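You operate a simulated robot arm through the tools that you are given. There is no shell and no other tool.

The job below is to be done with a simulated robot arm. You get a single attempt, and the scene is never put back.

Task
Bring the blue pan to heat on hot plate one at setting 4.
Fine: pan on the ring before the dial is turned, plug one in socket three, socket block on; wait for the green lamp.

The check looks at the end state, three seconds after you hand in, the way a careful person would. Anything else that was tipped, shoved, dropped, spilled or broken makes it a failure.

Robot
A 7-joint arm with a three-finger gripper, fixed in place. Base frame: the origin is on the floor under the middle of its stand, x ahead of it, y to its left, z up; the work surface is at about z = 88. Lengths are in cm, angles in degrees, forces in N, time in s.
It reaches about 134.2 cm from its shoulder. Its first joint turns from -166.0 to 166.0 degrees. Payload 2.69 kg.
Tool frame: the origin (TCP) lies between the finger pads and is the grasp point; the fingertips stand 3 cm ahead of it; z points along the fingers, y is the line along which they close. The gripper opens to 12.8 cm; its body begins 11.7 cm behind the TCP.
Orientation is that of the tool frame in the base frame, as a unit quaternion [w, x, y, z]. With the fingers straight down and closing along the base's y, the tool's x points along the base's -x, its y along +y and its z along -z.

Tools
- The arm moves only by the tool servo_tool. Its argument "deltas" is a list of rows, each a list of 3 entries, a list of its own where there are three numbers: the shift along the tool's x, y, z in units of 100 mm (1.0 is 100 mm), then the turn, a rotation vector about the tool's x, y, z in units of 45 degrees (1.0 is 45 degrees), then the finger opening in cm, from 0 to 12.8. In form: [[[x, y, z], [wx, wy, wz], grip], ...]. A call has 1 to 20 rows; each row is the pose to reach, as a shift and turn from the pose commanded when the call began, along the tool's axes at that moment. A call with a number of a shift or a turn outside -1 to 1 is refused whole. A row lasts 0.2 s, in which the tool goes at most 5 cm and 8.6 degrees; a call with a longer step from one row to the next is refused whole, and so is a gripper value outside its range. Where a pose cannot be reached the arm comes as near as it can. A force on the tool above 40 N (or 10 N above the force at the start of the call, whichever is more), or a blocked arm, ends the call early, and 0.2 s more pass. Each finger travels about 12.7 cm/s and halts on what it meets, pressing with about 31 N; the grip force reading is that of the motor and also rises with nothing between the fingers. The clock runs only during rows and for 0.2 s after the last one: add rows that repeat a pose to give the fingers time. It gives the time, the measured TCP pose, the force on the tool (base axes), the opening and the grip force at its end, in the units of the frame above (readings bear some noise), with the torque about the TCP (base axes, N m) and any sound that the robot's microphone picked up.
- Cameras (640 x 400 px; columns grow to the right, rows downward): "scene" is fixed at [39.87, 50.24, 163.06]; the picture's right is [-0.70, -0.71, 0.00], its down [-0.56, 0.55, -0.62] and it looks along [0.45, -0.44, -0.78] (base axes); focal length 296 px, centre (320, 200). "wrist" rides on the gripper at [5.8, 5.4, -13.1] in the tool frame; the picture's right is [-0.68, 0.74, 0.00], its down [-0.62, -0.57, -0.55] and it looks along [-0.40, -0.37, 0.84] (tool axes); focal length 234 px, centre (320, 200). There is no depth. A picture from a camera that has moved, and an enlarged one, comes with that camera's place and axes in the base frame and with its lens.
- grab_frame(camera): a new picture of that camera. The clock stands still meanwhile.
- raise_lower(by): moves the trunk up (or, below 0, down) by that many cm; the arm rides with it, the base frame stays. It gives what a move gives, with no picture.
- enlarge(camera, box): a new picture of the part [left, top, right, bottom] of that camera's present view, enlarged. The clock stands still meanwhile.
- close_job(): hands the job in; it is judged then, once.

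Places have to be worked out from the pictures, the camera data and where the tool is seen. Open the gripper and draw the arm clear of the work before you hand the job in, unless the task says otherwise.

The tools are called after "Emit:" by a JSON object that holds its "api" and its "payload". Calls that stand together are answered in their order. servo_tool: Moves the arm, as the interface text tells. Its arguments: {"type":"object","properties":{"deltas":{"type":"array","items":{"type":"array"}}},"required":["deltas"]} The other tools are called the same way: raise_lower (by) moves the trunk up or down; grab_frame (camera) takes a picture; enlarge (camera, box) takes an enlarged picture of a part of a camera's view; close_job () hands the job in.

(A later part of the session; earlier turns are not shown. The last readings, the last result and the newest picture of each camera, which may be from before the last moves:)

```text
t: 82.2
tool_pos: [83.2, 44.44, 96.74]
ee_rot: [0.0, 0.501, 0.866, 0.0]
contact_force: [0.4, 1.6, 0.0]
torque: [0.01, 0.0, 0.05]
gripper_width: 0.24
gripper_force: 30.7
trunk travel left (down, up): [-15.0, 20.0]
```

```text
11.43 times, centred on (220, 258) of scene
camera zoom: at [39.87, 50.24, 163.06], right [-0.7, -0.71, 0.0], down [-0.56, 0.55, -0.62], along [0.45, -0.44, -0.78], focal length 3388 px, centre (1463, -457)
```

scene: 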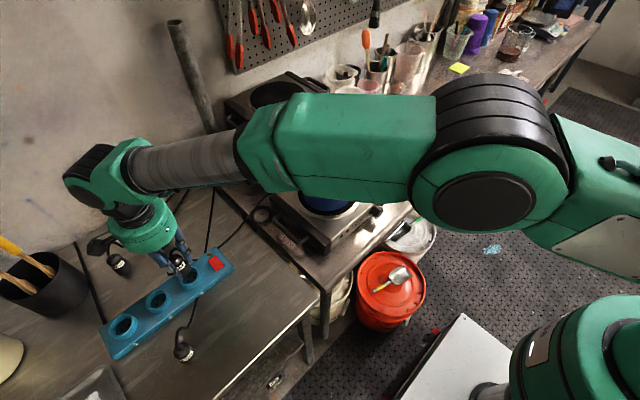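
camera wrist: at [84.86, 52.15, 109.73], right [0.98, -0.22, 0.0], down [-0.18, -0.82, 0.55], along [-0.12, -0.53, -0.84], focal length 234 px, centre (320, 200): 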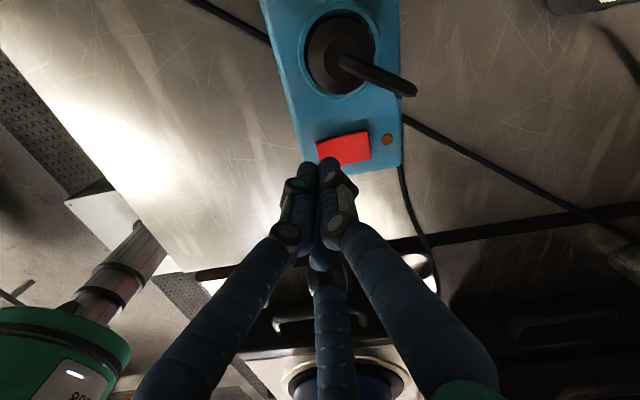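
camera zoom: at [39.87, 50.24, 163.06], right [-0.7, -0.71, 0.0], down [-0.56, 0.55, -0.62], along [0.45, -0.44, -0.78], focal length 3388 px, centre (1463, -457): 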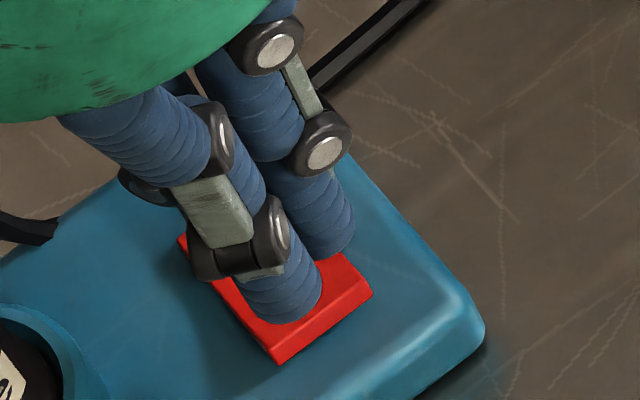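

The thumb tip will land about 1 cm in from the rocker's raised end with the others off it. I go down in stages and press.

Emit:
{"api": "servo_tool", "payload": {"deltas": [[[0, 0, 0.1], [0, 0, 0], 0], [[0, 0, 0.2], [0, 0, 0], 0], [[0, 0, 0.22], [0, 0, 0], 0]]}}

Emit:
{"api": "servo_tool", "payload": {"deltas": [[[0, 0, 0.015], [0, 0, 0], 0], [[0, 0, 0.03], [0, 0, 0], 0], [[0, 0, 0.045], [0, 0, 0], 0], [[0, 0, 0.06], [0, 0, 0], 0]]}}

Emit:
{"api": "enlarge", "payload": {"camera": "wrist", "box": [285, 110, 395, 200]}}

```text
t: 83.0
tool_pos: [83.12, 44.43, 94.61]
ee_rot: [0.0, 0.5, 0.866, -0.001]
contact_force: [-0.5, 0.2, 0.4]
torque: [-0.01, 0.01, 0.04]
gripper_width: 0.2
gripper_force: 31.3
trunk travel left (down, up): [-15.0, 20.0]
```

```text
t: 84.0
tool_pos: [83.18, 44.49, 94.03]
ee_rot: [-0.001, 0.501, 0.866, 0.0]
contact_force: [0.5, 1.0, 0.6]
torque: [0.01, -0.01, -0.01]
gripper_width: 0.2
gripper_force: 31.2
trunk travel left (down, up): [-15.0, 20.0]
```

```text
4.44 times, centred on (340, 155) of wrist
camera zoom: at [84.88, 52.16, 106.96], right [0.98, -0.22, 0.0], down [-0.18, -0.82, 0.55], along [-0.12, -0.53, -0.84], focal length 1041 px, centre (231, 400)
```

zoom: 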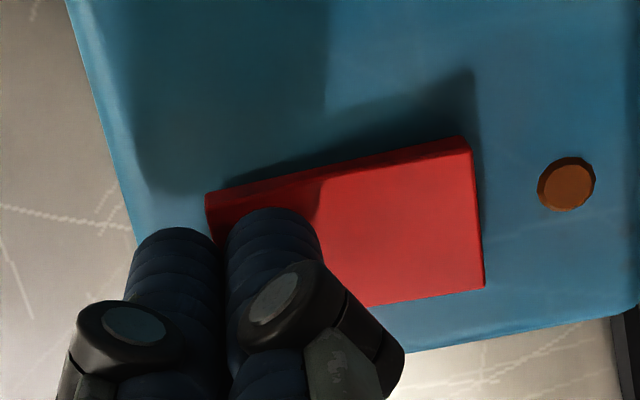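

No contact yet at tip z 91. I continue down in 1 mm steps.

Emit:
{"api": "servo_tool", "payload": {"deltas": [[[0, 0, 0.01], [0, 0, 0], 0], [[0, 0, 0.02], [0, 0, 0], 0], [[0, 0, 0.03], [0, 0, 0], 0], [[0, 0, 0.04], [0, 0, 0], 0]]}}

Emit:
{"api": "enlarge", "payload": {"camera": "wrist", "box": [285, 110, 395, 200]}}

Emit:
{"api": "enlarge", "payload": {"camera": "scene", "box": [195, 235, 245, 275]}}

```text
t: 85.0
tool_pos: [83.2, 44.58, 93.88]
ee_rot: [0.001, 0.5, 0.866, 0.002]
contact_force: [-4.4, -3.6, 17.5]
torque: [-0.03, -0.18, -0.02]
gripper_width: 0.23
gripper_force: 31.3
trunk travel left (down, up): [-15.0, 20.0]
```

```text
4.44 times, centred on (340, 155) of wrist
camera zoom: at [84.89, 52.15, 106.8], right [0.98, -0.22, 0.0], down [-0.18, -0.82, 0.55], along [-0.12, -0.53, -0.84], focal length 1041 px, centre (231, 400)
```

zoom: 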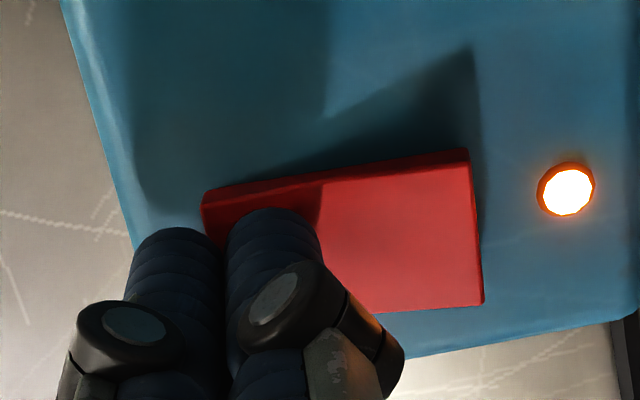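

```text
10.00 times, centred on (220, 255) of scene
camera zoom: at [39.87, 50.24, 163.06], right [-0.7, -0.71, 0.0], down [-0.56, 0.55, -0.62], along [0.45, -0.44, -0.78], focal length 2965 px, centre (1320, -350)
```

zoom: 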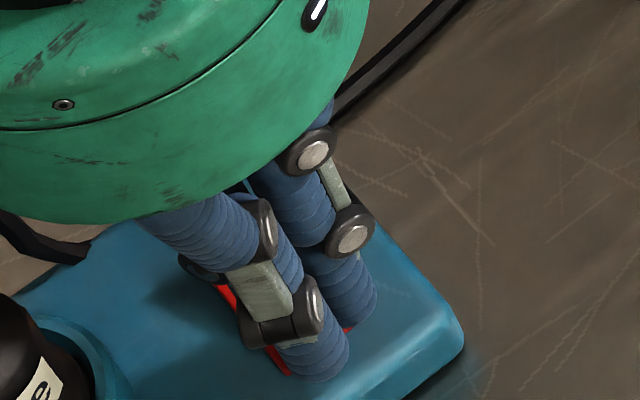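

The socket block's lamp is lit: the block is on. I lift straight up off the switch.

Emit:
{"api": "servo_tool", "payload": {"deltas": [[[0, 0, -0.1], [0, 0, 0], 0], [[0, 0, -0.35], [0, 0, 0], 0], [[0, 0, -0.65], [0, 0, 0], 0], [[0, 0, -1.0], [0, 0, 0], 0]]}}

Emit:
{"api": "servo_tool", "payload": {"deltas": [[[0, 0, -0.3], [0, 0, 0], 0], [[0, 0, -0.6], [0, 0, 0], 0], [[0, 0, -0.9], [0, 0, 0], 0]]}}

Emit:
{"api": "enlarge", "payload": {"camera": "scene", "box": [150, 220, 250, 300]}}

Emit:
{"api": "grab_frame", "payload": {"camera": "wrist"}}

```text
t: 86.0
tool_pos: [83.11, 44.31, 103.53]
ee_rot: [0.0, 0.5, 0.866, -0.001]
contact_force: [-0.8, -0.4, -0.9]
torque: [0.01, 0.02, 0.01]
gripper_width: 0.22
gripper_force: 31.4
trunk travel left (down, up): [-15.0, 20.0]
```

```text
t: 86.8
tool_pos: [83.23, 44.17, 112.61]
ee_rot: [-0.001, 0.499, 0.866, 0.0]
contact_force: [-0.8, 0.1, -0.4]
torque: [0.01, -0.03, 0.02]
gripper_width: 0.2
gripper_force: 30.9
trunk travel left (down, up): [-15.0, 20.0]
```

```text
5.00 times, centred on (200, 260) of scene
camera zoom: at [39.87, 50.24, 163.06], right [-0.7, -0.71, 0.0], down [-0.56, 0.55, -0.62], along [0.45, -0.44, -0.78], focal length 1482 px, centre (920, -100)
```

zoom: 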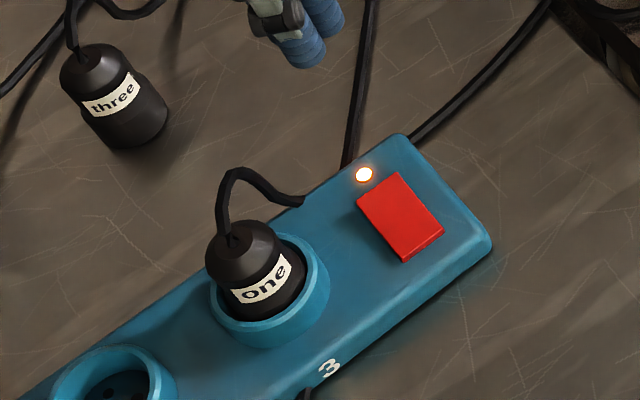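

```text
taken
camera wrist: at [84.99, 51.92, 125.52], right [0.98, -0.22, 0.0], down [-0.18, -0.82, 0.55], along [-0.12, -0.53, -0.84], focal length 234 px, centre (320, 200)
```

wrist: 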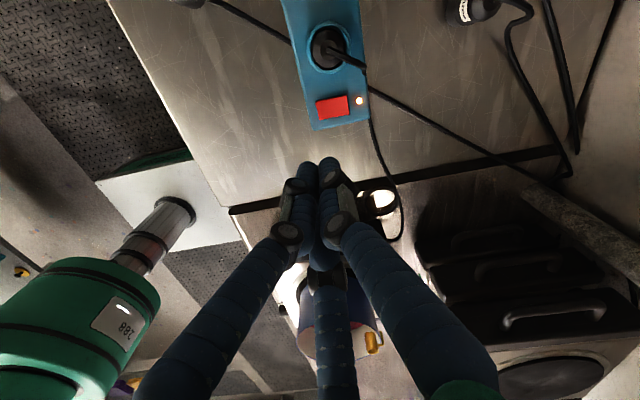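

Block lamp stays lit. Next is the dial: I turn the tool back to its base yaw and travel towards the front of plate one at safe height.

Emit:
{"api": "servo_tool", "payload": {"deltas": [[[0.013, -0.22, -0.2], [0, 0, -0.167], 2], [[0.027, -0.45, -0.4], [0, 0, -0.333], 4], [[0.04, -0.67, -0.6], [0, 0, -0.5], 6], [[0.054, -0.893, -0.8], [0, 0, -0.667], 6]]}}

Emit:
{"api": "servo_tool", "payload": {"deltas": [[[0.12, -0.19, 0], [0, 0, -0.167], 6], [[0.25, -0.37, 0], [0, 0, -0.333], 6], [[0.37, -0.56, 0], [0, 0, -0.5], 6], [[0.493, -0.746, 0], [0, 0, -0.667], 6]]}}

Emit:
{"api": "servo_tool", "payload": {"deltas": [[[0.1, -0.25, 0], [0, 0, 0], 6], [[0.2, -0.5, 0], [0, 0, 0], 6], [[0.3, -0.75, 0], [0, 0, 0], 6], [[0.35, -0.95, 0], [0, 0, 0], 6]]}}

Emit:
{"api": "servo_tool", "payload": {"deltas": [[[0.1, -0.25, 0], [0, 0, 0], 6], [[0.2, -0.5, 0], [0, 0, 0], 6], [[0.3, -0.75, 0], [0, 0, 0], 6], [[0.35, -0.95, 0], [0, 0, 0], 6]]}}

Emit:
{"api": "grab_frame", "payload": {"camera": "wrist"}}

Emit:
{"api": "grab_frame", "payload": {"camera": "scene"}}

```text
t: 87.8
tool_pos: [75.37, 40.41, 120.54]
ee_rot: [0.0, 0.257, 0.967, 0.0]
contact_force: [0.6, -0.3, 0.1]
torque: [0.0, 0.05, 0.03]
gripper_width: 6.0
gripper_force: 0.0
trunk travel left (down, up): [-15.0, 20.0]
```

```text
t: 88.8
tool_pos: [67.18, 36.43, 120.59]
ee_rot: [0.001, -0.001, 1.0, 0.0]
contact_force: [1.4, 0.5, 0.1]
torque: [-0.02, 0.02, 0.01]
gripper_width: 6.01
gripper_force: 0.0
trunk travel left (down, up): [-15.0, 20.0]
```

```text
t: 89.8
tool_pos: [63.83, 26.98, 120.72]
ee_rot: [0.0, 0.0, 1.0, 0.0]
contact_force: [0.2, 1.5, 0.1]
torque: [-0.02, -0.03, -0.03]
gripper_width: 6.0
gripper_force: 0.0
trunk travel left (down, up): [-15.0, 20.0]
```

```text
t: 90.8
tool_pos: [60.19, 17.31, 120.52]
ee_rot: [-0.001, 0.0, 1.0, 0.001]
contact_force: [-0.3, -0.1, 0.5]
torque: [-0.04, -0.01, 0.02]
gripper_width: 6.01
gripper_force: 0.0
trunk travel left (down, up): [-15.0, 20.0]
```

```text
taken
camera wrist: at [54.3, 22.77, 133.51], right [0.68, 0.74, 0.0], down [0.62, -0.57, 0.55], along [0.4, -0.37, -0.84], focal length 234 px, centre (320, 200)
```

wrist: 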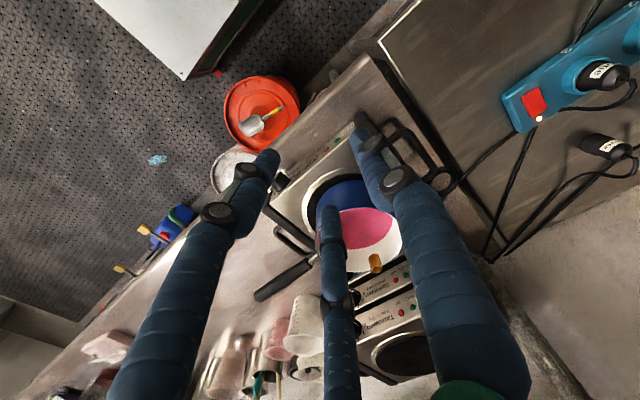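

```text
taken
```

scene: 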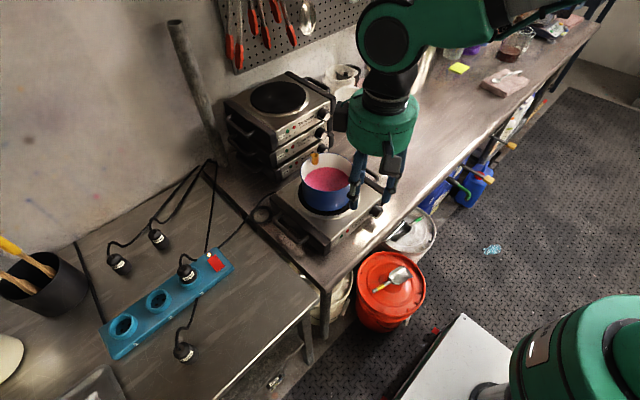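

The dial needs the tool pointing forward close to the robot, where the arm was too folded before. I raise the trunk 15 cm so the arm can reach there less folded.

Emit:
{"api": "raise_lower", "payload": {"by": 15}}

```text
t: 92.5
tool_pos: [60.34, 17.37, 135.61]
ee_rot: [0.0, 0.0, 1.0, 0.0]
contact_force: [0.2, -0.1, -0.2]
torque: [0.0, 0.01, 0.0]
gripper_width: 6.02
gripper_force: 0.0
trunk travel left (down, up): [-30.0, 5.0]
```

Now I move in front of plate one and turn the tool to point forward (thumb up) in three steps.

Emit:
{"api": "servo_tool", "payload": {"deltas": [[[0.12, -0.25, 0.12], [0, 0, 0], 6], [[0.25, -0.5, 0.25], [0, 0, 0], 6], [[0.37, -0.75, 0.37], [0, 0, 0], 6], [[0.45, -1.0, 0.5], [0, 0, 0], 6]]}}

Emit:
{"api": "servo_tool", "payload": {"deltas": [[[0, 0, 0], [-0.1026, -0.1026, 0.1026], 6], [[0, 0, 0], [-0.2053, -0.2053, 0.2053], 6], [[0, 0, 0], [-0.3079, -0.3079, 0.3079], 6], [[0, 0, 0], [-0.4106, -0.4106, 0.4106], 6], [[0, 0, 0], [-0.5132, -0.5132, 0.5132], 6]]}}

Emit:
{"api": "servo_tool", "payload": {"deltas": [[[0, 0, 0], [-0.1026, -0.1026, 0.1026], 6], [[0, 0, 0], [-0.2053, -0.2053, 0.2053], 6], [[0, 0, 0], [-0.3079, -0.3079, 0.3079], 6], [[0, 0, 0], [-0.4106, -0.4106, 0.4106], 6], [[0, 0, 0], [-0.5132, -0.5132, 0.5132], 6]]}}

Emit:
{"api": "servo_tool", "payload": {"deltas": [[[0, 0, 0], [-0.1026, -0.1026, 0.1026], 6], [[0, 0, 0], [-0.2053, -0.2053, 0.2053], 6], [[0, 0, 0], [-0.3079, -0.3079, 0.3079], 6], [[0, 0, 0], [-0.4106, -0.4106, 0.4106], 6], [[0, 0, 0], [-0.5132, -0.5132, 0.5132], 6]]}}

Emit:
{"api": "grab_frame", "payload": {"camera": "wrist"}}

Emit:
{"api": "grab_frame", "payload": {"camera": "scene"}}

```text
t: 93.5
tool_pos: [55.49, 7.45, 130.66]
ee_rot: [0.001, 0.0, 1.0, 0.0]
contact_force: [-0.9, 0.0, -0.7]
torque: [-0.01, 0.03, 0.03]
gripper_width: 6.01
gripper_force: 0.0
trunk travel left (down, up): [-30.0, 5.0]
```

```text
t: 94.8
tool_pos: [55.49, 7.59, 130.53]
ee_rot: [0.198, 0.198, 0.939, 0.198]
contact_force: [-0.6, 0.2, 0.0]
torque: [-0.02, 0.0, 0.01]
gripper_width: 6.01
gripper_force: 0.0
trunk travel left (down, up): [-30.0, 5.0]
```

```text
t: 96.0
tool_pos: [55.32, 7.4, 129.0]
ee_rot: [0.36, 0.377, 0.771, 0.366]
contact_force: [0.0, -1.0, 3.6]
torque: [-0.11, 0.37, -0.01]
gripper_width: 5.99
gripper_force: 0.1
trunk travel left (down, up): [-30.0, 5.0]
```

```text
t: 97.2
tool_pos: [53.53, -1.65, 132.87]
ee_rot: [0.485, 0.489, 0.514, 0.512]
contact_force: [-0.2, 0.7, -0.1]
torque: [-0.01, -0.01, 0.03]
gripper_width: 6.0
gripper_force: 0.0
out of reach, approached as far as the arm can: row 3, 4, 5
trunk travel left (down, up): [-30.0, 5.0]
```

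```text
taken
camera wrist: at [40.08, 3.41, 138.1], right [0.04, -0.68, 0.74], down [-0.52, -0.64, -0.56], along [0.85, -0.36, -0.38], focal length 234 px, centre (320, 200)
```

wrist: 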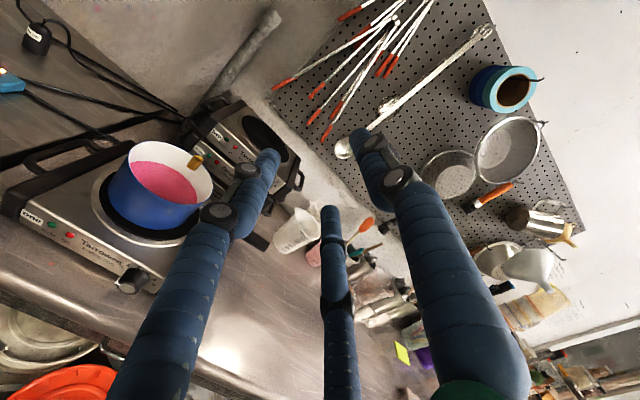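

```text
taken
```

scene: 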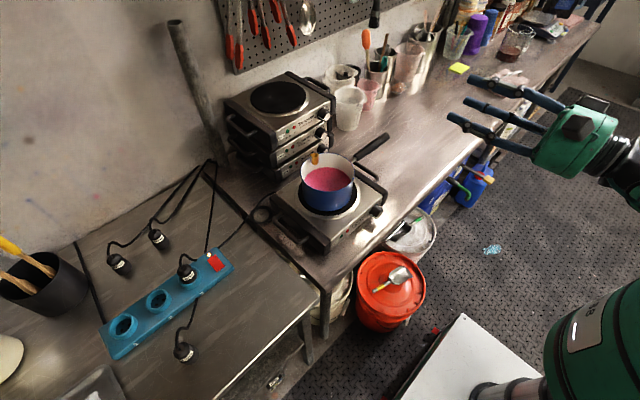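

The tool now points forward. There was a brief light self-contact, but the scene is unchanged. The dial is visible from the front; I zoom on it.

Emit:
{"api": "enlarge", "payload": {"camera": "wrist", "box": [80, 240, 180, 310]}}

Emit:
{"api": "enlarge", "payload": {"camera": "wrist", "box": [10, 180, 130, 270]}}

Emit:
{"api": "enlarge", "payload": {"camera": "wrist", "box": [185, 110, 245, 170]}}

```text
5.71 times, centred on (130, 275) of wrist
camera zoom: at [40.08, 3.41, 138.1], right [0.04, -0.68, 0.74], down [-0.52, -0.64, -0.56], along [0.85, -0.36, -0.38], focal length 1338 px, centre (1406, -229)
```

zoom: 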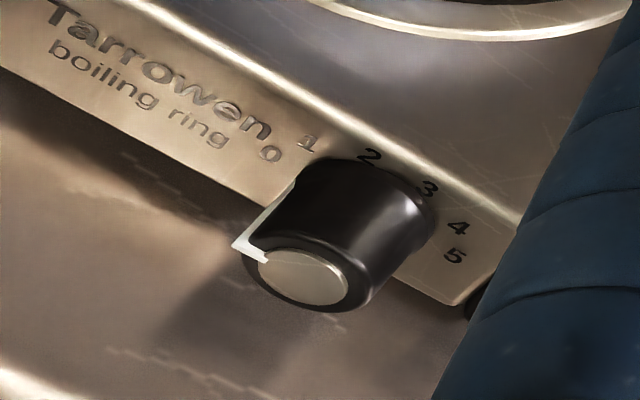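

```text
4.44 times, centred on (70, 225) of wrist
camera zoom: at [40.08, 3.41, 138.1], right [0.04, -0.68, 0.74], down [-0.52, -0.64, -0.56], along [0.85, -0.36, -0.38], focal length 1041 px, centre (1431, 89)
```

zoom: 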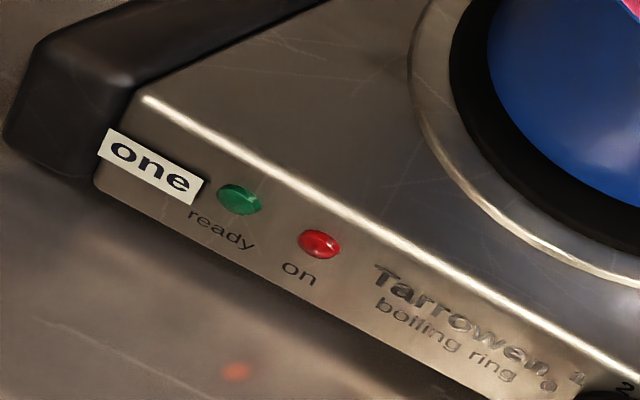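

```text
6.67 times, centred on (215, 140) of wrist
camera zoom: at [40.08, 3.41, 138.1], right [0.04, -0.68, 0.74], down [-0.52, -0.64, -0.56], along [0.85, -0.36, -0.38], focal length 1561 px, centre (1020, 600)
```

zoom: 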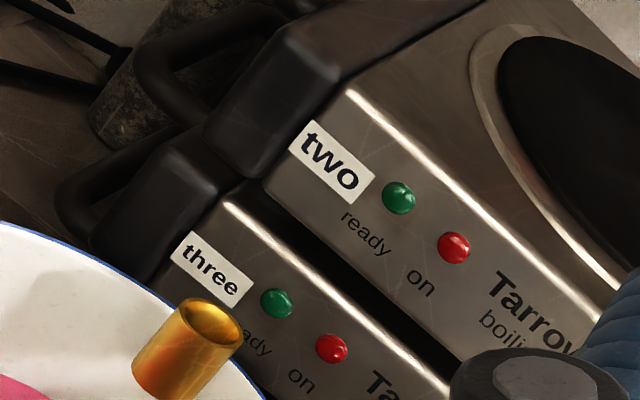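

The scale reads 0 to 5 over the top with about 32° per step; the pointer is at 0, so 4 is about 128° clockwise. Dial axis is about y 1.9, z 92.6, face at x ≈ 64. I move down in front of it.

Emit:
{"api": "servo_tool", "payload": {"deltas": [[[0, -0.25, 0], [0, 0, 0], 6], [[0, -0.5, 0], [0, 0, 0], 6], [[0, -0.75, 0], [0, 0, 0], 6], [[0, -1.0, 0], [0, 0, 0], 6]]}}

Emit:
{"api": "servo_tool", "payload": {"deltas": [[[0, -0.25, 0], [0, 0, 0], 6], [[0.05, -0.5, 0], [0, 0, 0], 6], [[0.1, -0.75, 0], [0, 0, 0], 6], [[0.15, -1.0, 0], [0, 0, 0], 6]]}}

Emit:
{"api": "grab_frame", "payload": {"camera": "wrist"}}

Emit:
{"api": "grab_frame", "payload": {"camera": "scene"}}

```text
t: 98.2
tool_pos: [53.08, -2.77, 122.86]
ee_rot: [0.483, 0.487, 0.516, 0.513]
contact_force: [0.6, 0.1, 0.6]
torque: [-0.01, 0.07, 0.02]
gripper_width: 6.01
gripper_force: 0.0
out of reach, approached as far as the arm can: row 2, 3, 4
trunk travel left (down, up): [-30.0, 5.0]
```

```text
t: 99.2
tool_pos: [52.64, -3.09, 112.77]
ee_rot: [0.483, 0.485, 0.517, 0.514]
contact_force: [-0.7, -0.1, 0.2]
torque: [0.02, -0.02, 0.0]
gripper_width: 6.0
gripper_force: 0.0
out of reach, approached as far as the arm can: row 2, 3, 4
trunk travel left (down, up): [-30.0, 5.0]
```

```text
taken
camera wrist: at [39.26, 1.91, 118.04], right [0.05, -0.68, 0.74], down [-0.51, -0.65, -0.56], along [0.86, -0.35, -0.38], focal length 234 px, centre (320, 200)
```

wrist: 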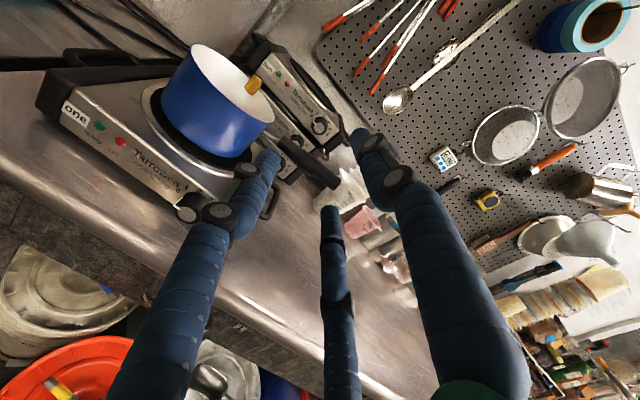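

```text
taken
```

scene: 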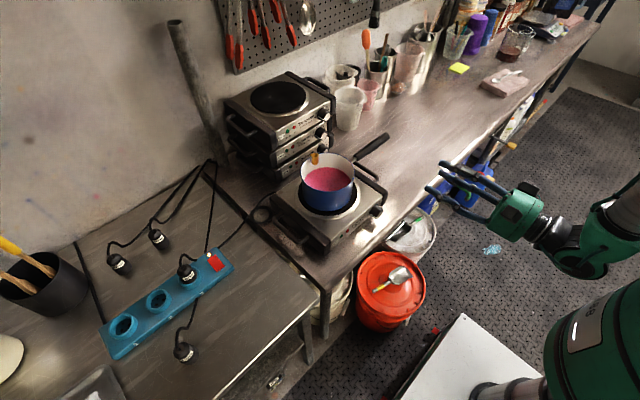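

Almost in reach; it drifts slightly to -y. I try going forward and left while descending, since a more extended arm should have more room.

Emit:
{"api": "servo_tool", "payload": {"deltas": [[[0.1, -0.2, 0.15], [0, 0, 0], 6], [[0.2, -0.4, 0.3], [0, 0, 0], 6], [[0.3, -0.6, 0.4], [0, 0, 0], 6], [[0.4, -0.8, 0.5], [0, 0, 0], 6], [[0.5, -0.9, 0.5], [0, 0, 0], 6]]}}

Emit:
{"api": "grab_frame", "payload": {"camera": "wrist"}}

```text
t: 100.5
tool_pos: [60.69, -3.02, 112.63]
ee_rot: [0.522, 0.432, 0.49, 0.549]
contact_force: [-1.0, 0.7, 0.3]
torque: [0.03, 0.03, -0.01]
gripper_width: 5.98
gripper_force: 0.1
out of reach, approached as far as the arm can: row 1, 2, 3, 4, 5
trunk travel left (down, up): [-30.0, 5.0]
stopped in row 5: the arm was blocked; the commanded pose is now the measured one
```

```text
taken
camera wrist: at [46.55, 1.93, 115.69], right [-0.06, -0.65, 0.75], down [-0.41, -0.67, -0.62], along [0.91, -0.34, -0.23], focal length 234 px, centre (320, 200)
```

wrist: 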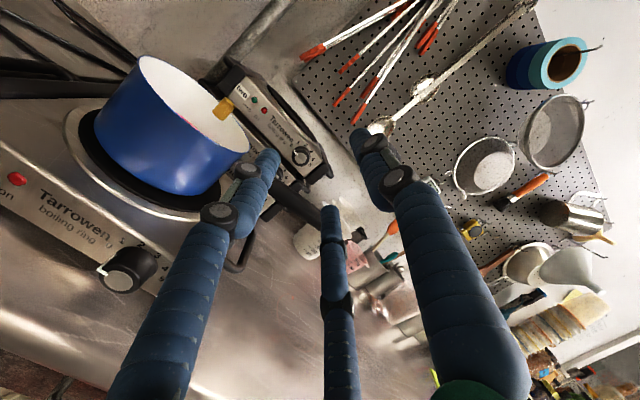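

The fully horizontal approach isn't reachable here (wrist limits). A tilted approach from above (about 45°) should be, with the trunk low rather than high. I first back the arm up and away.

Emit:
{"api": "servo_tool", "payload": {"deltas": [[[0, 0.2, -0.1], [0, 0, 0], 6], [[0, 0.4, -0.2], [0, 0, 0], 6], [[0, 0.6, -0.3], [0, 0, 0], 6], [[0, 0.8, -0.3], [0, 0, 0], 6], [[0, 1.0, -0.3], [0, 0, 0], 6]]}}

Emit:
{"api": "grab_frame", "payload": {"camera": "scene"}}

```text
t: 101.8
tool_pos: [56.22, -2.79, 122.02]
ee_rot: [0.523, 0.433, 0.49, 0.546]
contact_force: [-0.1, -0.3, 0.3]
torque: [0.0, 0.01, 0.0]
gripper_width: 5.97
gripper_force: 0.0
trunk travel left (down, up): [-30.0, 5.0]
```

```text
taken
```

scene: 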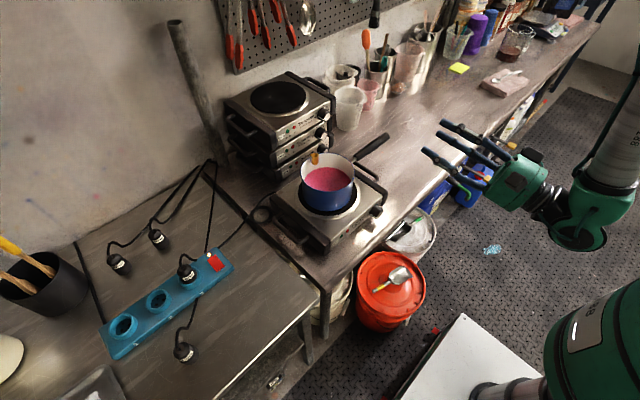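

I continue up and rotate back to fingers-down in three steps.

Emit:
{"api": "servo_tool", "payload": {"deltas": [[[0, 0.2, 0], [0.1124, 0.1078, -0.0892], 6], [[0, 0.4, 0], [0.2248, 0.2156, -0.1784], 6], [[0, 0.6, 0], [0.3372, 0.3234, -0.2676], 6], [[0, 0.8, 0], [0.4496, 0.4312, -0.3568], 6], [[0, 1.0, 0], [0.562, 0.539, -0.446], 6]]}}

Emit:
{"api": "servo_tool", "payload": {"deltas": [[[0, 0, 0], [0.1124, 0.1078, -0.0892], 6], [[0, 0, 0], [0.2248, 0.2156, -0.1784], 6], [[0, 0, 0], [0.3372, 0.3234, -0.2676], 6], [[0, 0, 0], [0.4496, 0.4312, -0.3568], 6], [[0, 0, 0], [0.562, 0.539, -0.446], 6]]}}

Emit:
{"api": "servo_tool", "payload": {"deltas": [[[0, 0, 0], [0.1124, 0.1078, -0.0892], 6], [[0, 0, 0], [0.2248, 0.2156, -0.1784], 6], [[0, 0, 0], [0.3372, 0.3234, -0.2676], 6], [[0, 0, 0], [0.4496, 0.4312, -0.3568], 6], [[0, 0, 0], [0.562, 0.539, -0.446], 6]]}}

```text
t: 103.0
tool_pos: [54.96, -2.91, 131.96]
ee_rot: [0.389, 0.323, 0.761, 0.407]
contact_force: [-0.5, -0.8, 0.1]
torque: [0.0, 0.0, -0.01]
gripper_width: 6.02
gripper_force: 0.1
trunk travel left (down, up): [-30.0, 5.0]
```

```text
t: 104.2
tool_pos: [54.99, -2.65, 131.81]
ee_rot: [0.207, 0.171, 0.938, 0.217]
contact_force: [0.2, -0.5, 0.0]
torque: [-0.03, 0.0, -0.02]
gripper_width: 5.99
gripper_force: 0.1
trunk travel left (down, up): [-30.0, 5.0]
```

```text
t: 105.3
tool_pos: [55.03, -2.76, 131.89]
ee_rot: [0.0, -0.001, 1.0, 0.001]
contact_force: [1.2, -0.3, 0.0]
torque: [0.0, 0.01, -0.01]
gripper_width: 6.0
gripper_force: 0.1
trunk travel left (down, up): [-30.0, 5.0]
```

Fingers point down again. I raise 8 cm and then lower the trunk fully.

Emit:
{"api": "servo_tool", "payload": {"deltas": [[[0, 0, -0.3], [0, 0, 0], 6], [[0, 0, -0.6], [0, 0, 0], 6], [[0, 0, -0.8], [0, 0, 0], 6]]}}

Emit:
{"api": "raise_lower", "payload": {"by": -30}}

Emit:
{"api": "grab_frame", "payload": {"camera": "scene"}}

Emit:
{"api": "grab_frame", "payload": {"camera": "wrist"}}

```text
t: 106.2
tool_pos: [55.11, -2.58, 140.09]
ee_rot: [0.001, -0.001, 1.0, 0.002]
contact_force: [0.3, 0.2, -0.4]
torque: [0.0, -0.03, -0.02]
gripper_width: 6.04
gripper_force: 0.0
trunk travel left (down, up): [-30.0, 5.0]
```

```text
t: 109.2
tool_pos: [55.15, -2.59, 109.93]
ee_rot: [0.001, 0.0, 1.0, 0.002]
contact_force: [0.5, -0.2, -0.3]
torque: [-0.01, -0.01, 0.01]
gripper_width: 6.01
gripper_force: 0.0
trunk travel left (down, up): [0.0, 35.0]
```

```text
taken
```

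scene: 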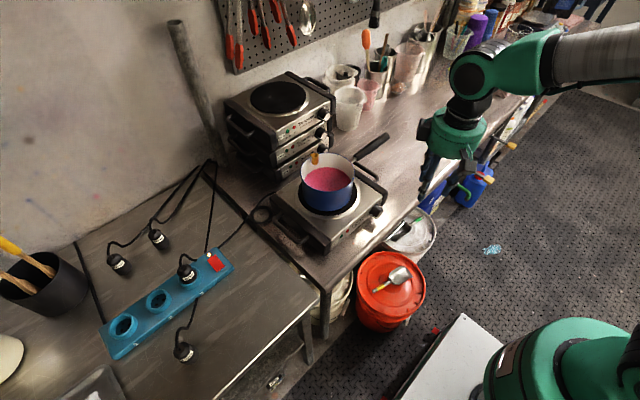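

```text
taken
camera wrist: at [49.28, 2.71, 122.88], right [0.68, 0.74, 0.0], down [0.62, -0.57, 0.55], along [0.41, -0.37, -0.84], focal length 234 px, centre (320, 200)
```

wrist: 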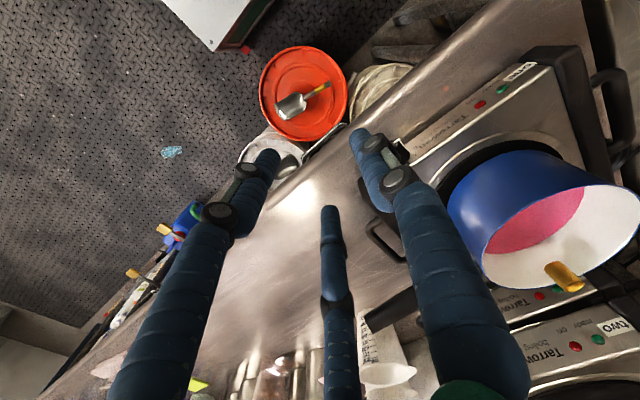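

I move to above and in front of the dial, then pitch the tool forward by 45°.

Emit:
{"api": "servo_tool", "payload": {"deltas": [[[-0.2, 0.11, -0.15], [0, 0, 0], 6], [[-0.4, 0.22, -0.3], [0, 0, 0], 6], [[-0.6, 0.33, -0.45], [0, 0, 0], 6], [[-0.75, 0.45, -0.5], [0, 0, 0], 6]]}}

Emit:
{"api": "servo_tool", "payload": {"deltas": [[[0, 0, 0], [0, -0.17, 0], 6], [[0, 0, 0], [0, -0.34, 0], 6], [[0, 0, 0], [0, -0.51, 0], 6], [[0, 0, 0], [0, -0.68, 0], 6], [[0, 0, 0], [0, -0.85, 0], 6], [[0, 0, 0], [0, -1.0, 0], 6]]}}

Emit:
{"api": "grab_frame", "payload": {"camera": "wrist"}}

Emit:
{"api": "grab_frame", "payload": {"camera": "scene"}}

```text
t: 110.2
tool_pos: [62.67, 1.98, 114.88]
ee_rot: [0.0, 0.0, 1.0, 0.002]
contact_force: [-0.1, -0.1, -0.6]
torque: [-0.02, 0.0, 0.02]
gripper_width: 5.99
gripper_force: 0.0
trunk travel left (down, up): [0.0, 35.0]
```

```text
t: 111.5
tool_pos: [62.59, 1.89, 114.88]
ee_rot: [0.384, 0.0, 0.923, 0.002]
contact_force: [1.2, 0.1, 0.4]
torque: [-0.04, -0.02, -0.01]
gripper_width: 6.03
gripper_force: 0.1
trunk travel left (down, up): [0.0, 35.0]
```

```text
taken
camera wrist: at [49.23, 7.23, 119.85], right [0.48, 0.74, 0.48], down [0.05, -0.57, 0.82], along [0.88, -0.37, -0.3], focal length 234 px, centre (320, 200)
```

wrist: 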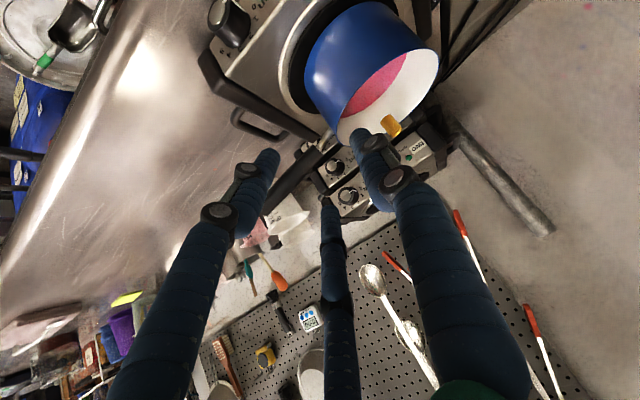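

```text
taken
```

scene: 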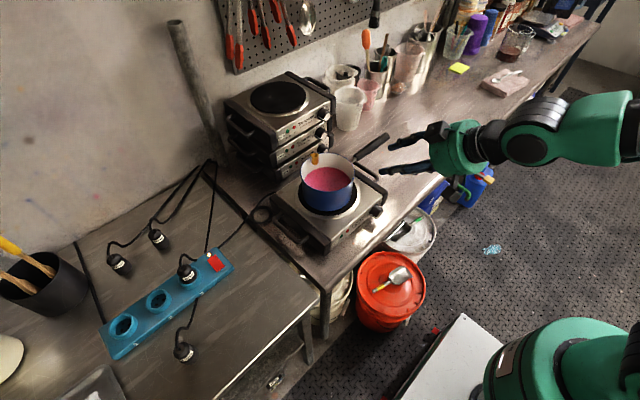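

45° pitch is reachable at low trunk. I add a 30° roll so that no finger sits on the panel side, then come down in front of the dial.

Emit:
{"api": "servo_tool", "payload": {"deltas": [[[0, 0, 0], [0, 0, 0.17], 6], [[0, 0, 0], [0, 0, 0.34], 6], [[0, 0, 0], [0, 0, 0.51], 6], [[0, 0, 0], [0, 0, 0.667], 6]]}}

Emit:
{"api": "servo_tool", "payload": {"deltas": [[[0.2, -0.12, 0.12], [0, 0, 0], 6], [[0.45, -0.26, 0.26], [0, 0, 0], 6], [[0.7, -0.4, 0.41], [0, 0, 0], 6], [[0.9, -0.52, 0.53], [0, 0, 0], 6]]}}

Emit:
{"api": "grab_frame", "payload": {"camera": "wrist"}}

Emit:
{"api": "enlarge", "payload": {"camera": "scene", "box": [300, 130, 500, 260]}}

```text
t: 112.5
tool_pos: [62.71, 1.95, 115.06]
ee_rot: [0.37, 0.241, 0.892, 0.101]
contact_force: [-0.1, -0.3, 0.4]
torque: [-0.03, 0.0, -0.01]
gripper_width: 6.0
gripper_force: 0.1
trunk travel left (down, up): [0.0, 35.0]
```

```text
t: 113.5
tool_pos: [59.17, 1.95, 103.94]
ee_rot: [0.371, 0.239, 0.892, 0.101]
contact_force: [0.5, -1.1, -0.2]
torque: [0.0, 0.0, 0.01]
gripper_width: 6.0
gripper_force: 0.0
trunk travel left (down, up): [0.0, 35.0]
```

```text
taken
camera wrist: at [48.09, 9.48, 111.14], right [0.67, 0.3, 0.68], down [-0.21, -0.8, 0.56], along [0.71, -0.52, -0.48], focal length 234 px, centre (320, 200)
```

wrist: 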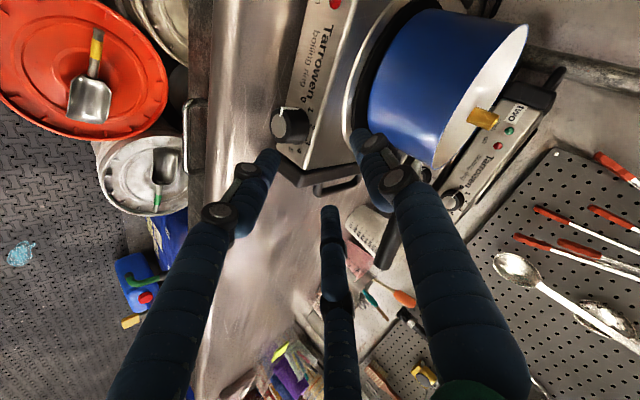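

```text
3.08 times, centred on (400, 195) of scene
camera zoom: at [39.87, 50.24, 163.06], right [-0.7, -0.71, 0.0], down [-0.56, 0.55, -0.62], along [0.45, -0.44, -0.78], focal length 912 px, centre (74, 215)
```

zoom: 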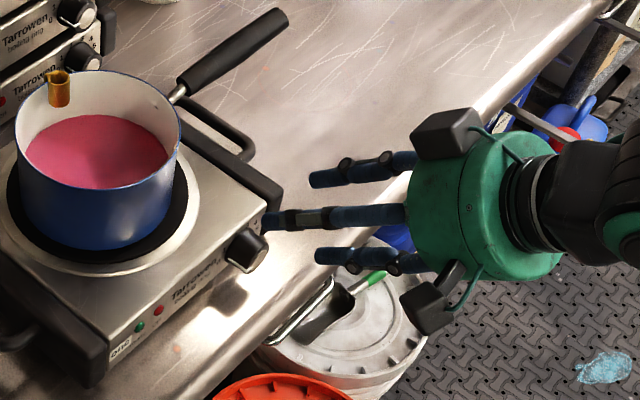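

The dial is in plain view. I zoom in to fix its axis and face exactly.

Emit:
{"api": "enlarge", "payload": {"camera": "wrist", "box": [255, 80, 345, 170]}}

Emit:
{"api": "enlarge", "payload": {"camera": "scene", "box": [355, 190, 400, 230]}}

```text
4.44 times, centred on (300, 125) of wrist
camera zoom: at [48.09, 9.48, 111.14], right [0.67, 0.3, 0.68], down [-0.21, -0.8, 0.56], along [0.71, -0.52, -0.48], focal length 1041 px, centre (409, 533)
```

zoom: 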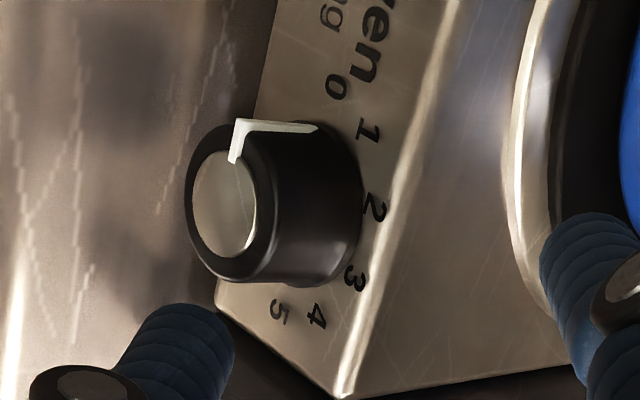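

```text
10.00 times, centred on (378, 210) of scene
camera zoom: at [39.87, 50.24, 163.06], right [-0.7, -0.71, 0.0], down [-0.56, 0.55, -0.62], along [0.45, -0.44, -0.78], focal length 2965 px, centre (-255, 100)
```

zoom: 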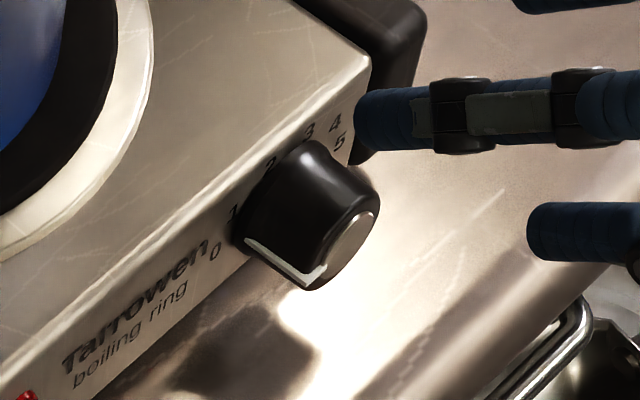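

The view gives a precise dial position: axis (y 1.95, z ≈ 92.4), face at x ≈ 63.8, panel at x ≈ 66.5, knob about 3.5 cm across. Gripping from above at 45° would drag on the plate, so I'll try a near-horizontal approach from the right with the trunk low. First I retreat and return to fingers-down.

Emit:
{"api": "servo_tool", "payload": {"deltas": [[[-0.2, 0.12, -0.23], [0, 0, 0], 6], [[-0.4, 0.24, -0.47], [0, 0, 0], 6], [[-0.61, 0.354, -0.707], [0, 0, 0], 6]]}}

Emit:
{"api": "servo_tool", "payload": {"deltas": [[[0, 0, 0], [0, 0, -0.17], 6], [[0, 0, 0], [0, 0, -0.34], 6], [[0, 0, 0], [0, 0, -0.51], 6], [[0, 0, 0], [0, 0, -0.667], 6]]}}

Emit:
{"api": "servo_tool", "payload": {"deltas": [[[0, 0, 0], [0, 0.17, 0], 6], [[0, 0, 0], [0, 0.34, 0], 6], [[0, 0, 0], [0, 0.51, 0], 6], [[0, 0, 0], [0, 0.68, 0], 6], [[0, 0, 0], [0, 0.85, 0], 6], [[0, 0, 0], [0, 1.0, 0], 6]]}}

```text
t: 114.3
tool_pos: [59.09, 1.87, 113.88]
ee_rot: [0.369, 0.239, 0.892, 0.101]
contact_force: [0.3, -0.2, 0.9]
torque: [0.0, 0.02, -0.01]
gripper_width: 5.99
gripper_force: 0.1
trunk travel left (down, up): [0.0, 35.0]
```

```text
t: 115.3
tool_pos: [59.17, 1.94, 113.8]
ee_rot: [0.385, -0.001, 0.923, 0.002]
contact_force: [0.2, -0.8, -0.3]
torque: [-0.01, -0.01, 0.05]
gripper_width: 5.98
gripper_force: 0.1
trunk travel left (down, up): [0.0, 35.0]
```

```text
t: 116.8
tool_pos: [58.98, 1.92, 113.97]
ee_rot: [0.001, -0.001, 1.0, 0.002]
contact_force: [-0.8, 0.6, 0.2]
torque: [0.0, -0.08, 0.01]
gripper_width: 6.0
gripper_force: 0.1
trunk travel left (down, up): [0.0, 35.0]
```

Now I move to the right-front at this height.

Emit:
{"api": "servo_tool", "payload": {"deltas": [[[0.05, -0.25, 0], [0, 0, 0], 6], [[0.1, -0.5, 0], [0, 0, 0], 6], [[0.12, -0.75, 0], [0, 0, 0], 6], [[0.15, -1.0, 0], [0, 0, 0], 6]]}}

Emit:
{"api": "servo_tool", "payload": {"deltas": [[[0.05, -0.25, 0], [0, 0, 0], 6], [[0.1, -0.5, 0], [0, 0, 0], 6], [[0.12, -0.75, 0], [0, 0, 0], 6], [[0.15, -1.0, 0], [0, 0, 0], 6]]}}

Emit:
{"api": "servo_tool", "payload": {"deltas": [[[0, 0, 0], [-0.1149, -0.0805, 0.0805], 6], [[0, 0, 0], [-0.2298, -0.161, 0.161], 6], [[0, 0, 0], [-0.3447, -0.2416, 0.2416], 6], [[0, 0, 0], [-0.4596, -0.3222, 0.3222], 6], [[0, 0, 0], [-0.5745, -0.4027, 0.4027], 6]]}}

Emit:
{"api": "servo_tool", "payload": {"deltas": [[[0, 0, 0], [-0.1149, -0.0805, 0.0805], 6], [[0, 0, 0], [-0.2298, -0.161, 0.161], 6], [[0, 0, 0], [-0.3447, -0.2416, 0.2416], 6], [[0, 0, 0], [-0.4596, -0.3222, 0.3222], 6], [[0, 0, 0], [-0.5745, -0.4027, 0.4027], 6]]}}

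Emit:
{"api": "servo_tool", "payload": {"deltas": [[[0, 0, 0], [-0.1149, -0.0805, 0.0805], 6], [[0, 0, 0], [-0.2298, -0.161, 0.161], 6], [[0, 0, 0], [-0.3447, -0.2416, 0.2416], 6], [[0, 0, 0], [-0.4596, -0.3222, 0.3222], 6], [[0, 0, 0], [-0.5745, -0.4027, 0.4027], 6]]}}

Emit:
{"api": "grab_frame", "payload": {"camera": "scene"}}

Emit:
{"api": "grab_frame", "payload": {"camera": "wrist"}}

```text
t: 117.8
tool_pos: [57.56, -8.02, 113.84]
ee_rot: [0.0, -0.002, 1.0, 0.001]
contact_force: [0.6, 0.1, -0.3]
torque: [-0.03, 0.02, 0.01]
gripper_width: 5.99
gripper_force: 0.1
trunk travel left (down, up): [0.0, 35.0]
```

```text
t: 118.8
tool_pos: [56.12, -18.14, 113.64]
ee_rot: [0.001, -0.001, 1.0, 0.002]
contact_force: [0.3, 0.2, -1.1]
torque: [-0.02, 0.0, 0.03]
gripper_width: 6.01
gripper_force: 0.1
trunk travel left (down, up): [0.0, 35.0]
```

```text
t: 120.0
tool_pos: [55.99, -18.1, 113.67]
ee_rot: [0.157, 0.154, 0.949, 0.224]
contact_force: [0.0, -0.2, 0.7]
torque: [0.0, -0.01, 0.02]
gripper_width: 6.0
gripper_force: 0.0
trunk travel left (down, up): [0.0, 35.0]
```

```text
t: 121.2
tool_pos: [56.05, -18.08, 113.66]
ee_rot: [0.296, 0.295, 0.804, 0.424]
contact_force: [-0.1, -0.1, -0.4]
torque: [-0.02, 0.01, 0.0]
gripper_width: 6.01
gripper_force: 0.2
trunk travel left (down, up): [0.0, 35.0]
```

```text
t: 122.3
tool_pos: [56.07, -18.15, 113.87]
ee_rot: [0.405, 0.406, 0.577, 0.581]
contact_force: [-0.6, 0.0, 0.7]
torque: [0.0, 0.03, 0.02]
gripper_width: 6.0
gripper_force: 0.0
trunk travel left (down, up): [0.0, 35.0]
```

```text
taken
```

scene: 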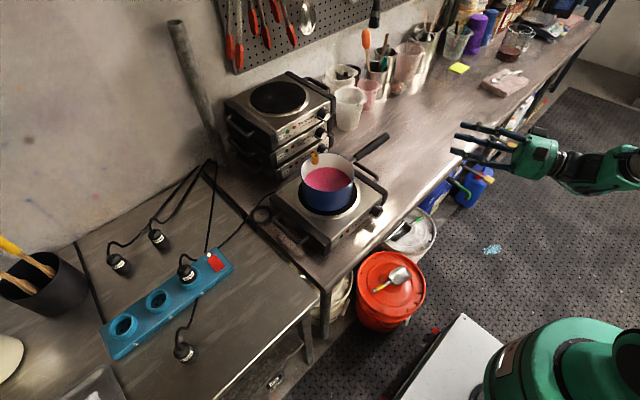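

```text
taken
camera wrist: at [41.76, -17.15, 118.96], right [0.23, -0.64, 0.73], down [-0.3, -0.76, -0.57], along [0.92, -0.09, -0.37], focal length 234 px, centre (320, 200)
```

wrist: 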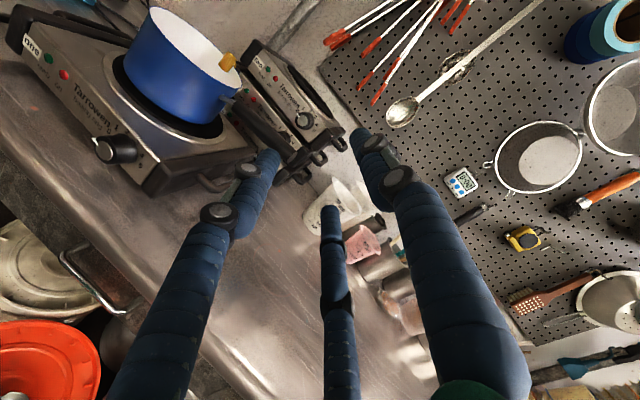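

Horizontal pose with 20° yaw reached. I lower to dial height in front of the bench edge.

Emit:
{"api": "servo_tool", "payload": {"deltas": [[[0, -0.25, -0.1], [0, 0, 0], 6], [[0, -0.5, -0.2], [0, 0, 0], 6], [[0, -0.75, -0.3], [0, 0, 0], 6], [[0, -1.0, -0.3], [0, 0, 0], 6]]}}

Emit:
{"api": "servo_tool", "payload": {"deltas": [[[0, -0.25, 0], [0, 0, 0], 6], [[0, -0.5, 0], [0, 0, 0], 6], [[0, -0.75, 0], [0, 0, 0], 6], [[0, -1.0, 0], [0, 0, 0], 6]]}}

Emit:
{"api": "grab_frame", "payload": {"camera": "wrist"}}

Emit:
{"api": "grab_frame", "payload": {"camera": "scene"}}

```text
t: 123.3
tool_pos: [53.33, -19.09, 103.7]
ee_rot: [0.405, 0.406, 0.578, 0.58]
contact_force: [0.4, 0.5, 0.0]
torque: [-0.01, 0.01, 0.0]
gripper_width: 6.02
gripper_force: 0.2
trunk travel left (down, up): [0.0, 35.0]
```

```text
t: 124.3
tool_pos: [53.28, -19.21, 93.76]
ee_rot: [0.405, 0.405, 0.579, 0.581]
contact_force: [0.6, 0.1, 0.4]
torque: [0.01, -0.01, -0.04]
gripper_width: 5.98
gripper_force: 0.1
trunk travel left (down, up): [0.0, 35.0]
```

```text
taken
camera wrist: at [38.92, -18.2, 98.97], right [0.23, -0.64, 0.73], down [-0.3, -0.76, -0.57], along [0.92, -0.09, -0.37], focal length 234 px, centre (320, 200)
```

wrist: 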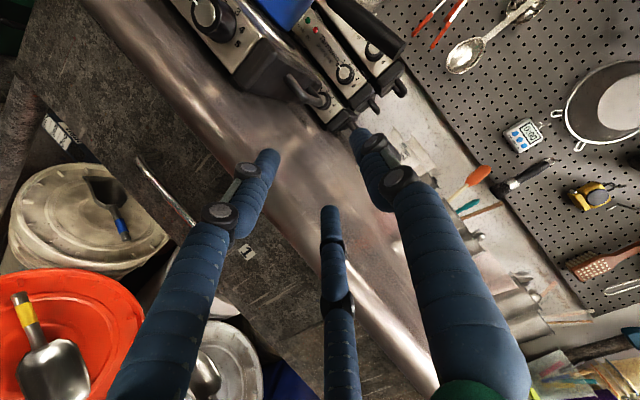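

```text
taken
```

scene: 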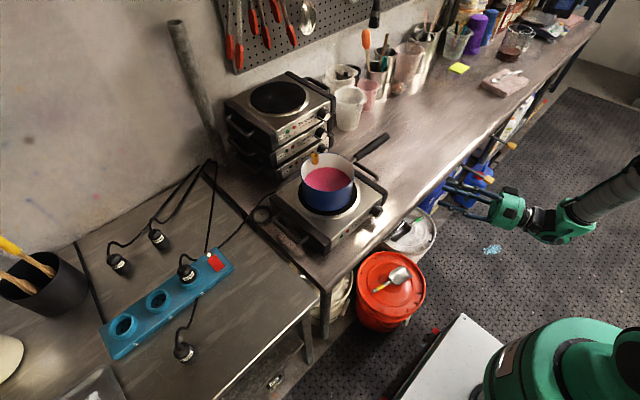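

Reached at z 93.8. I slide left towards the dial in two steps, watching reach.

Emit:
{"api": "servo_tool", "payload": {"deltas": [[[0.2, 0, 0.073], [0, 0, 0], 6], [[0.4, 0, 0.146], [0, 0, 0], 6], [[0.6, 0, 0.218], [0, 0, 0], 6], [[0.705, 0, 0.256], [0, 0, 0], 6]]}}

Emit:
{"api": "servo_tool", "payload": {"deltas": [[[0.2, 0, 0.073], [0, 0, 0], 6], [[0.4, 0, 0.146], [0, 0, 0], 6], [[0.6, 0, 0.218], [0, 0, 0], 6], [[0.705, 0, 0.256], [0, 0, 0], 6]]}}

Emit:
{"api": "grab_frame", "payload": {"camera": "wrist"}}

Emit:
{"api": "grab_frame", "payload": {"camera": "scene"}}

```text
t: 125.3
tool_pos: [53.43, -11.62, 93.86]
ee_rot: [0.405, 0.406, 0.577, 0.581]
contact_force: [-0.2, 0.0, -0.7]
torque: [-0.02, -0.03, 0.01]
gripper_width: 6.0
gripper_force: 0.0
trunk travel left (down, up): [0.0, 35.0]
```

```text
t: 126.3
tool_pos: [53.19, -4.06, 93.91]
ee_rot: [0.405, 0.406, 0.578, 0.58]
contact_force: [0.4, -0.4, 0.2]
torque: [-0.01, 0.0, 0.02]
gripper_width: 5.96
gripper_force: 0.1
trunk travel left (down, up): [0.0, 35.0]
```

```text
taken
camera wrist: at [38.91, -3.06, 99.07], right [0.23, -0.64, 0.73], down [-0.3, -0.76, -0.57], along [0.92, -0.09, -0.37], focal length 234 px, centre (320, 200)
```

wrist: 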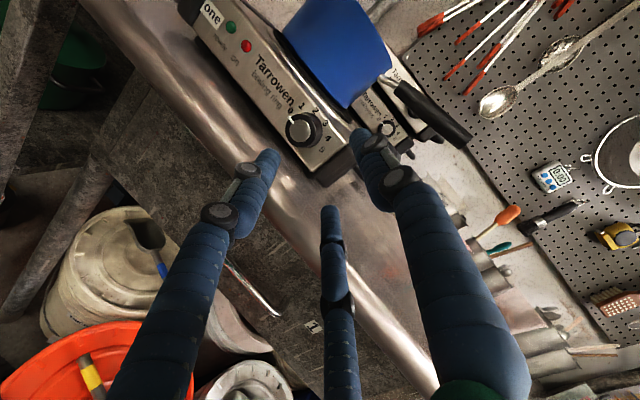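

```text
taken
```

scene: 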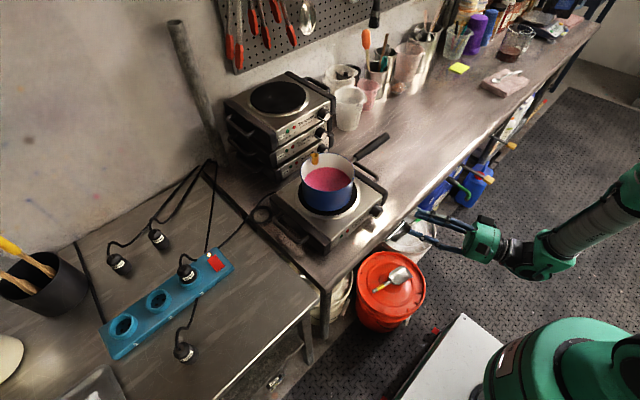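

Now the dial is straight ahead and reachable. I zoom in on the dial from here.

Emit:
{"api": "enlarge", "payload": {"camera": "wrist", "box": [250, 80, 360, 190]}}

```text
3.64 times, centred on (305, 135) of wrist
camera zoom: at [38.91, -3.06, 99.07], right [0.23, -0.64, 0.73], down [-0.3, -0.76, -0.57], along [0.92, -0.09, -0.37], focal length 852 px, centre (374, 436)
```

zoom: 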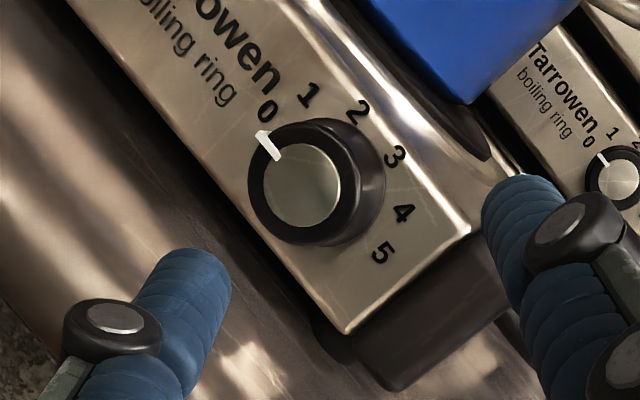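

Excellent frontal view. Refined: axis (y 1.78, z 92.45), face x 64.0, knob Ø 3.6; pointer horizontal-left at 0, labels fit 36° steps, so setting 4 is 144° clockwise. I try reducing the yaw to 5° in line with the dial.

Emit:
{"api": "servo_tool", "payload": {"deltas": [[[0.108, -0.036, 0.06], [0, -0.083, 0], 6], [[0.216, -0.072, 0.12], [0, -0.166, 0], 6], [[0.325, -0.109, 0.18], [0, -0.25, 0], 6], [[0.433, -0.145, 0.243], [0, -0.333, 0], 6]]}}

Emit:
{"api": "grab_frame", "payload": {"camera": "wrist"}}

```text
t: 127.3
tool_pos: [53.45, 0.17, 93.02]
ee_rot: [0.464, 0.464, 0.534, 0.533]
contact_force: [-1.8, 1.3, -0.6]
torque: [-0.03, 0.0, -0.08]
gripper_width: 5.98
gripper_force: 0.1
out of reach, approached as far as the arm can: row 4
trunk travel left (down, up): [0.0, 35.0]
```

```text
taken
camera wrist: at [39.61, 4.0, 98.16], right [0.1, -0.67, 0.74], down [-0.46, -0.69, -0.56], along [0.88, -0.28, -0.37], focal length 234 px, centre (320, 200)
```

wrist: 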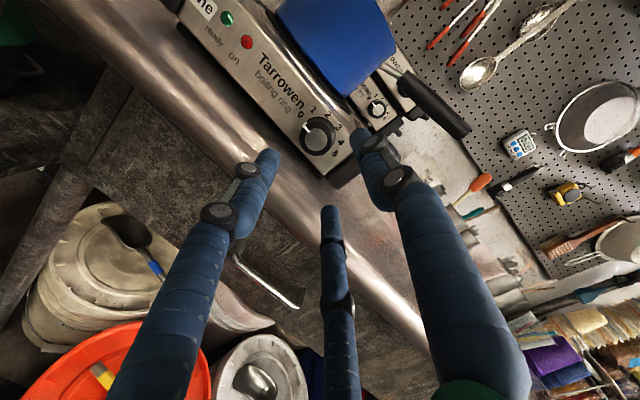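

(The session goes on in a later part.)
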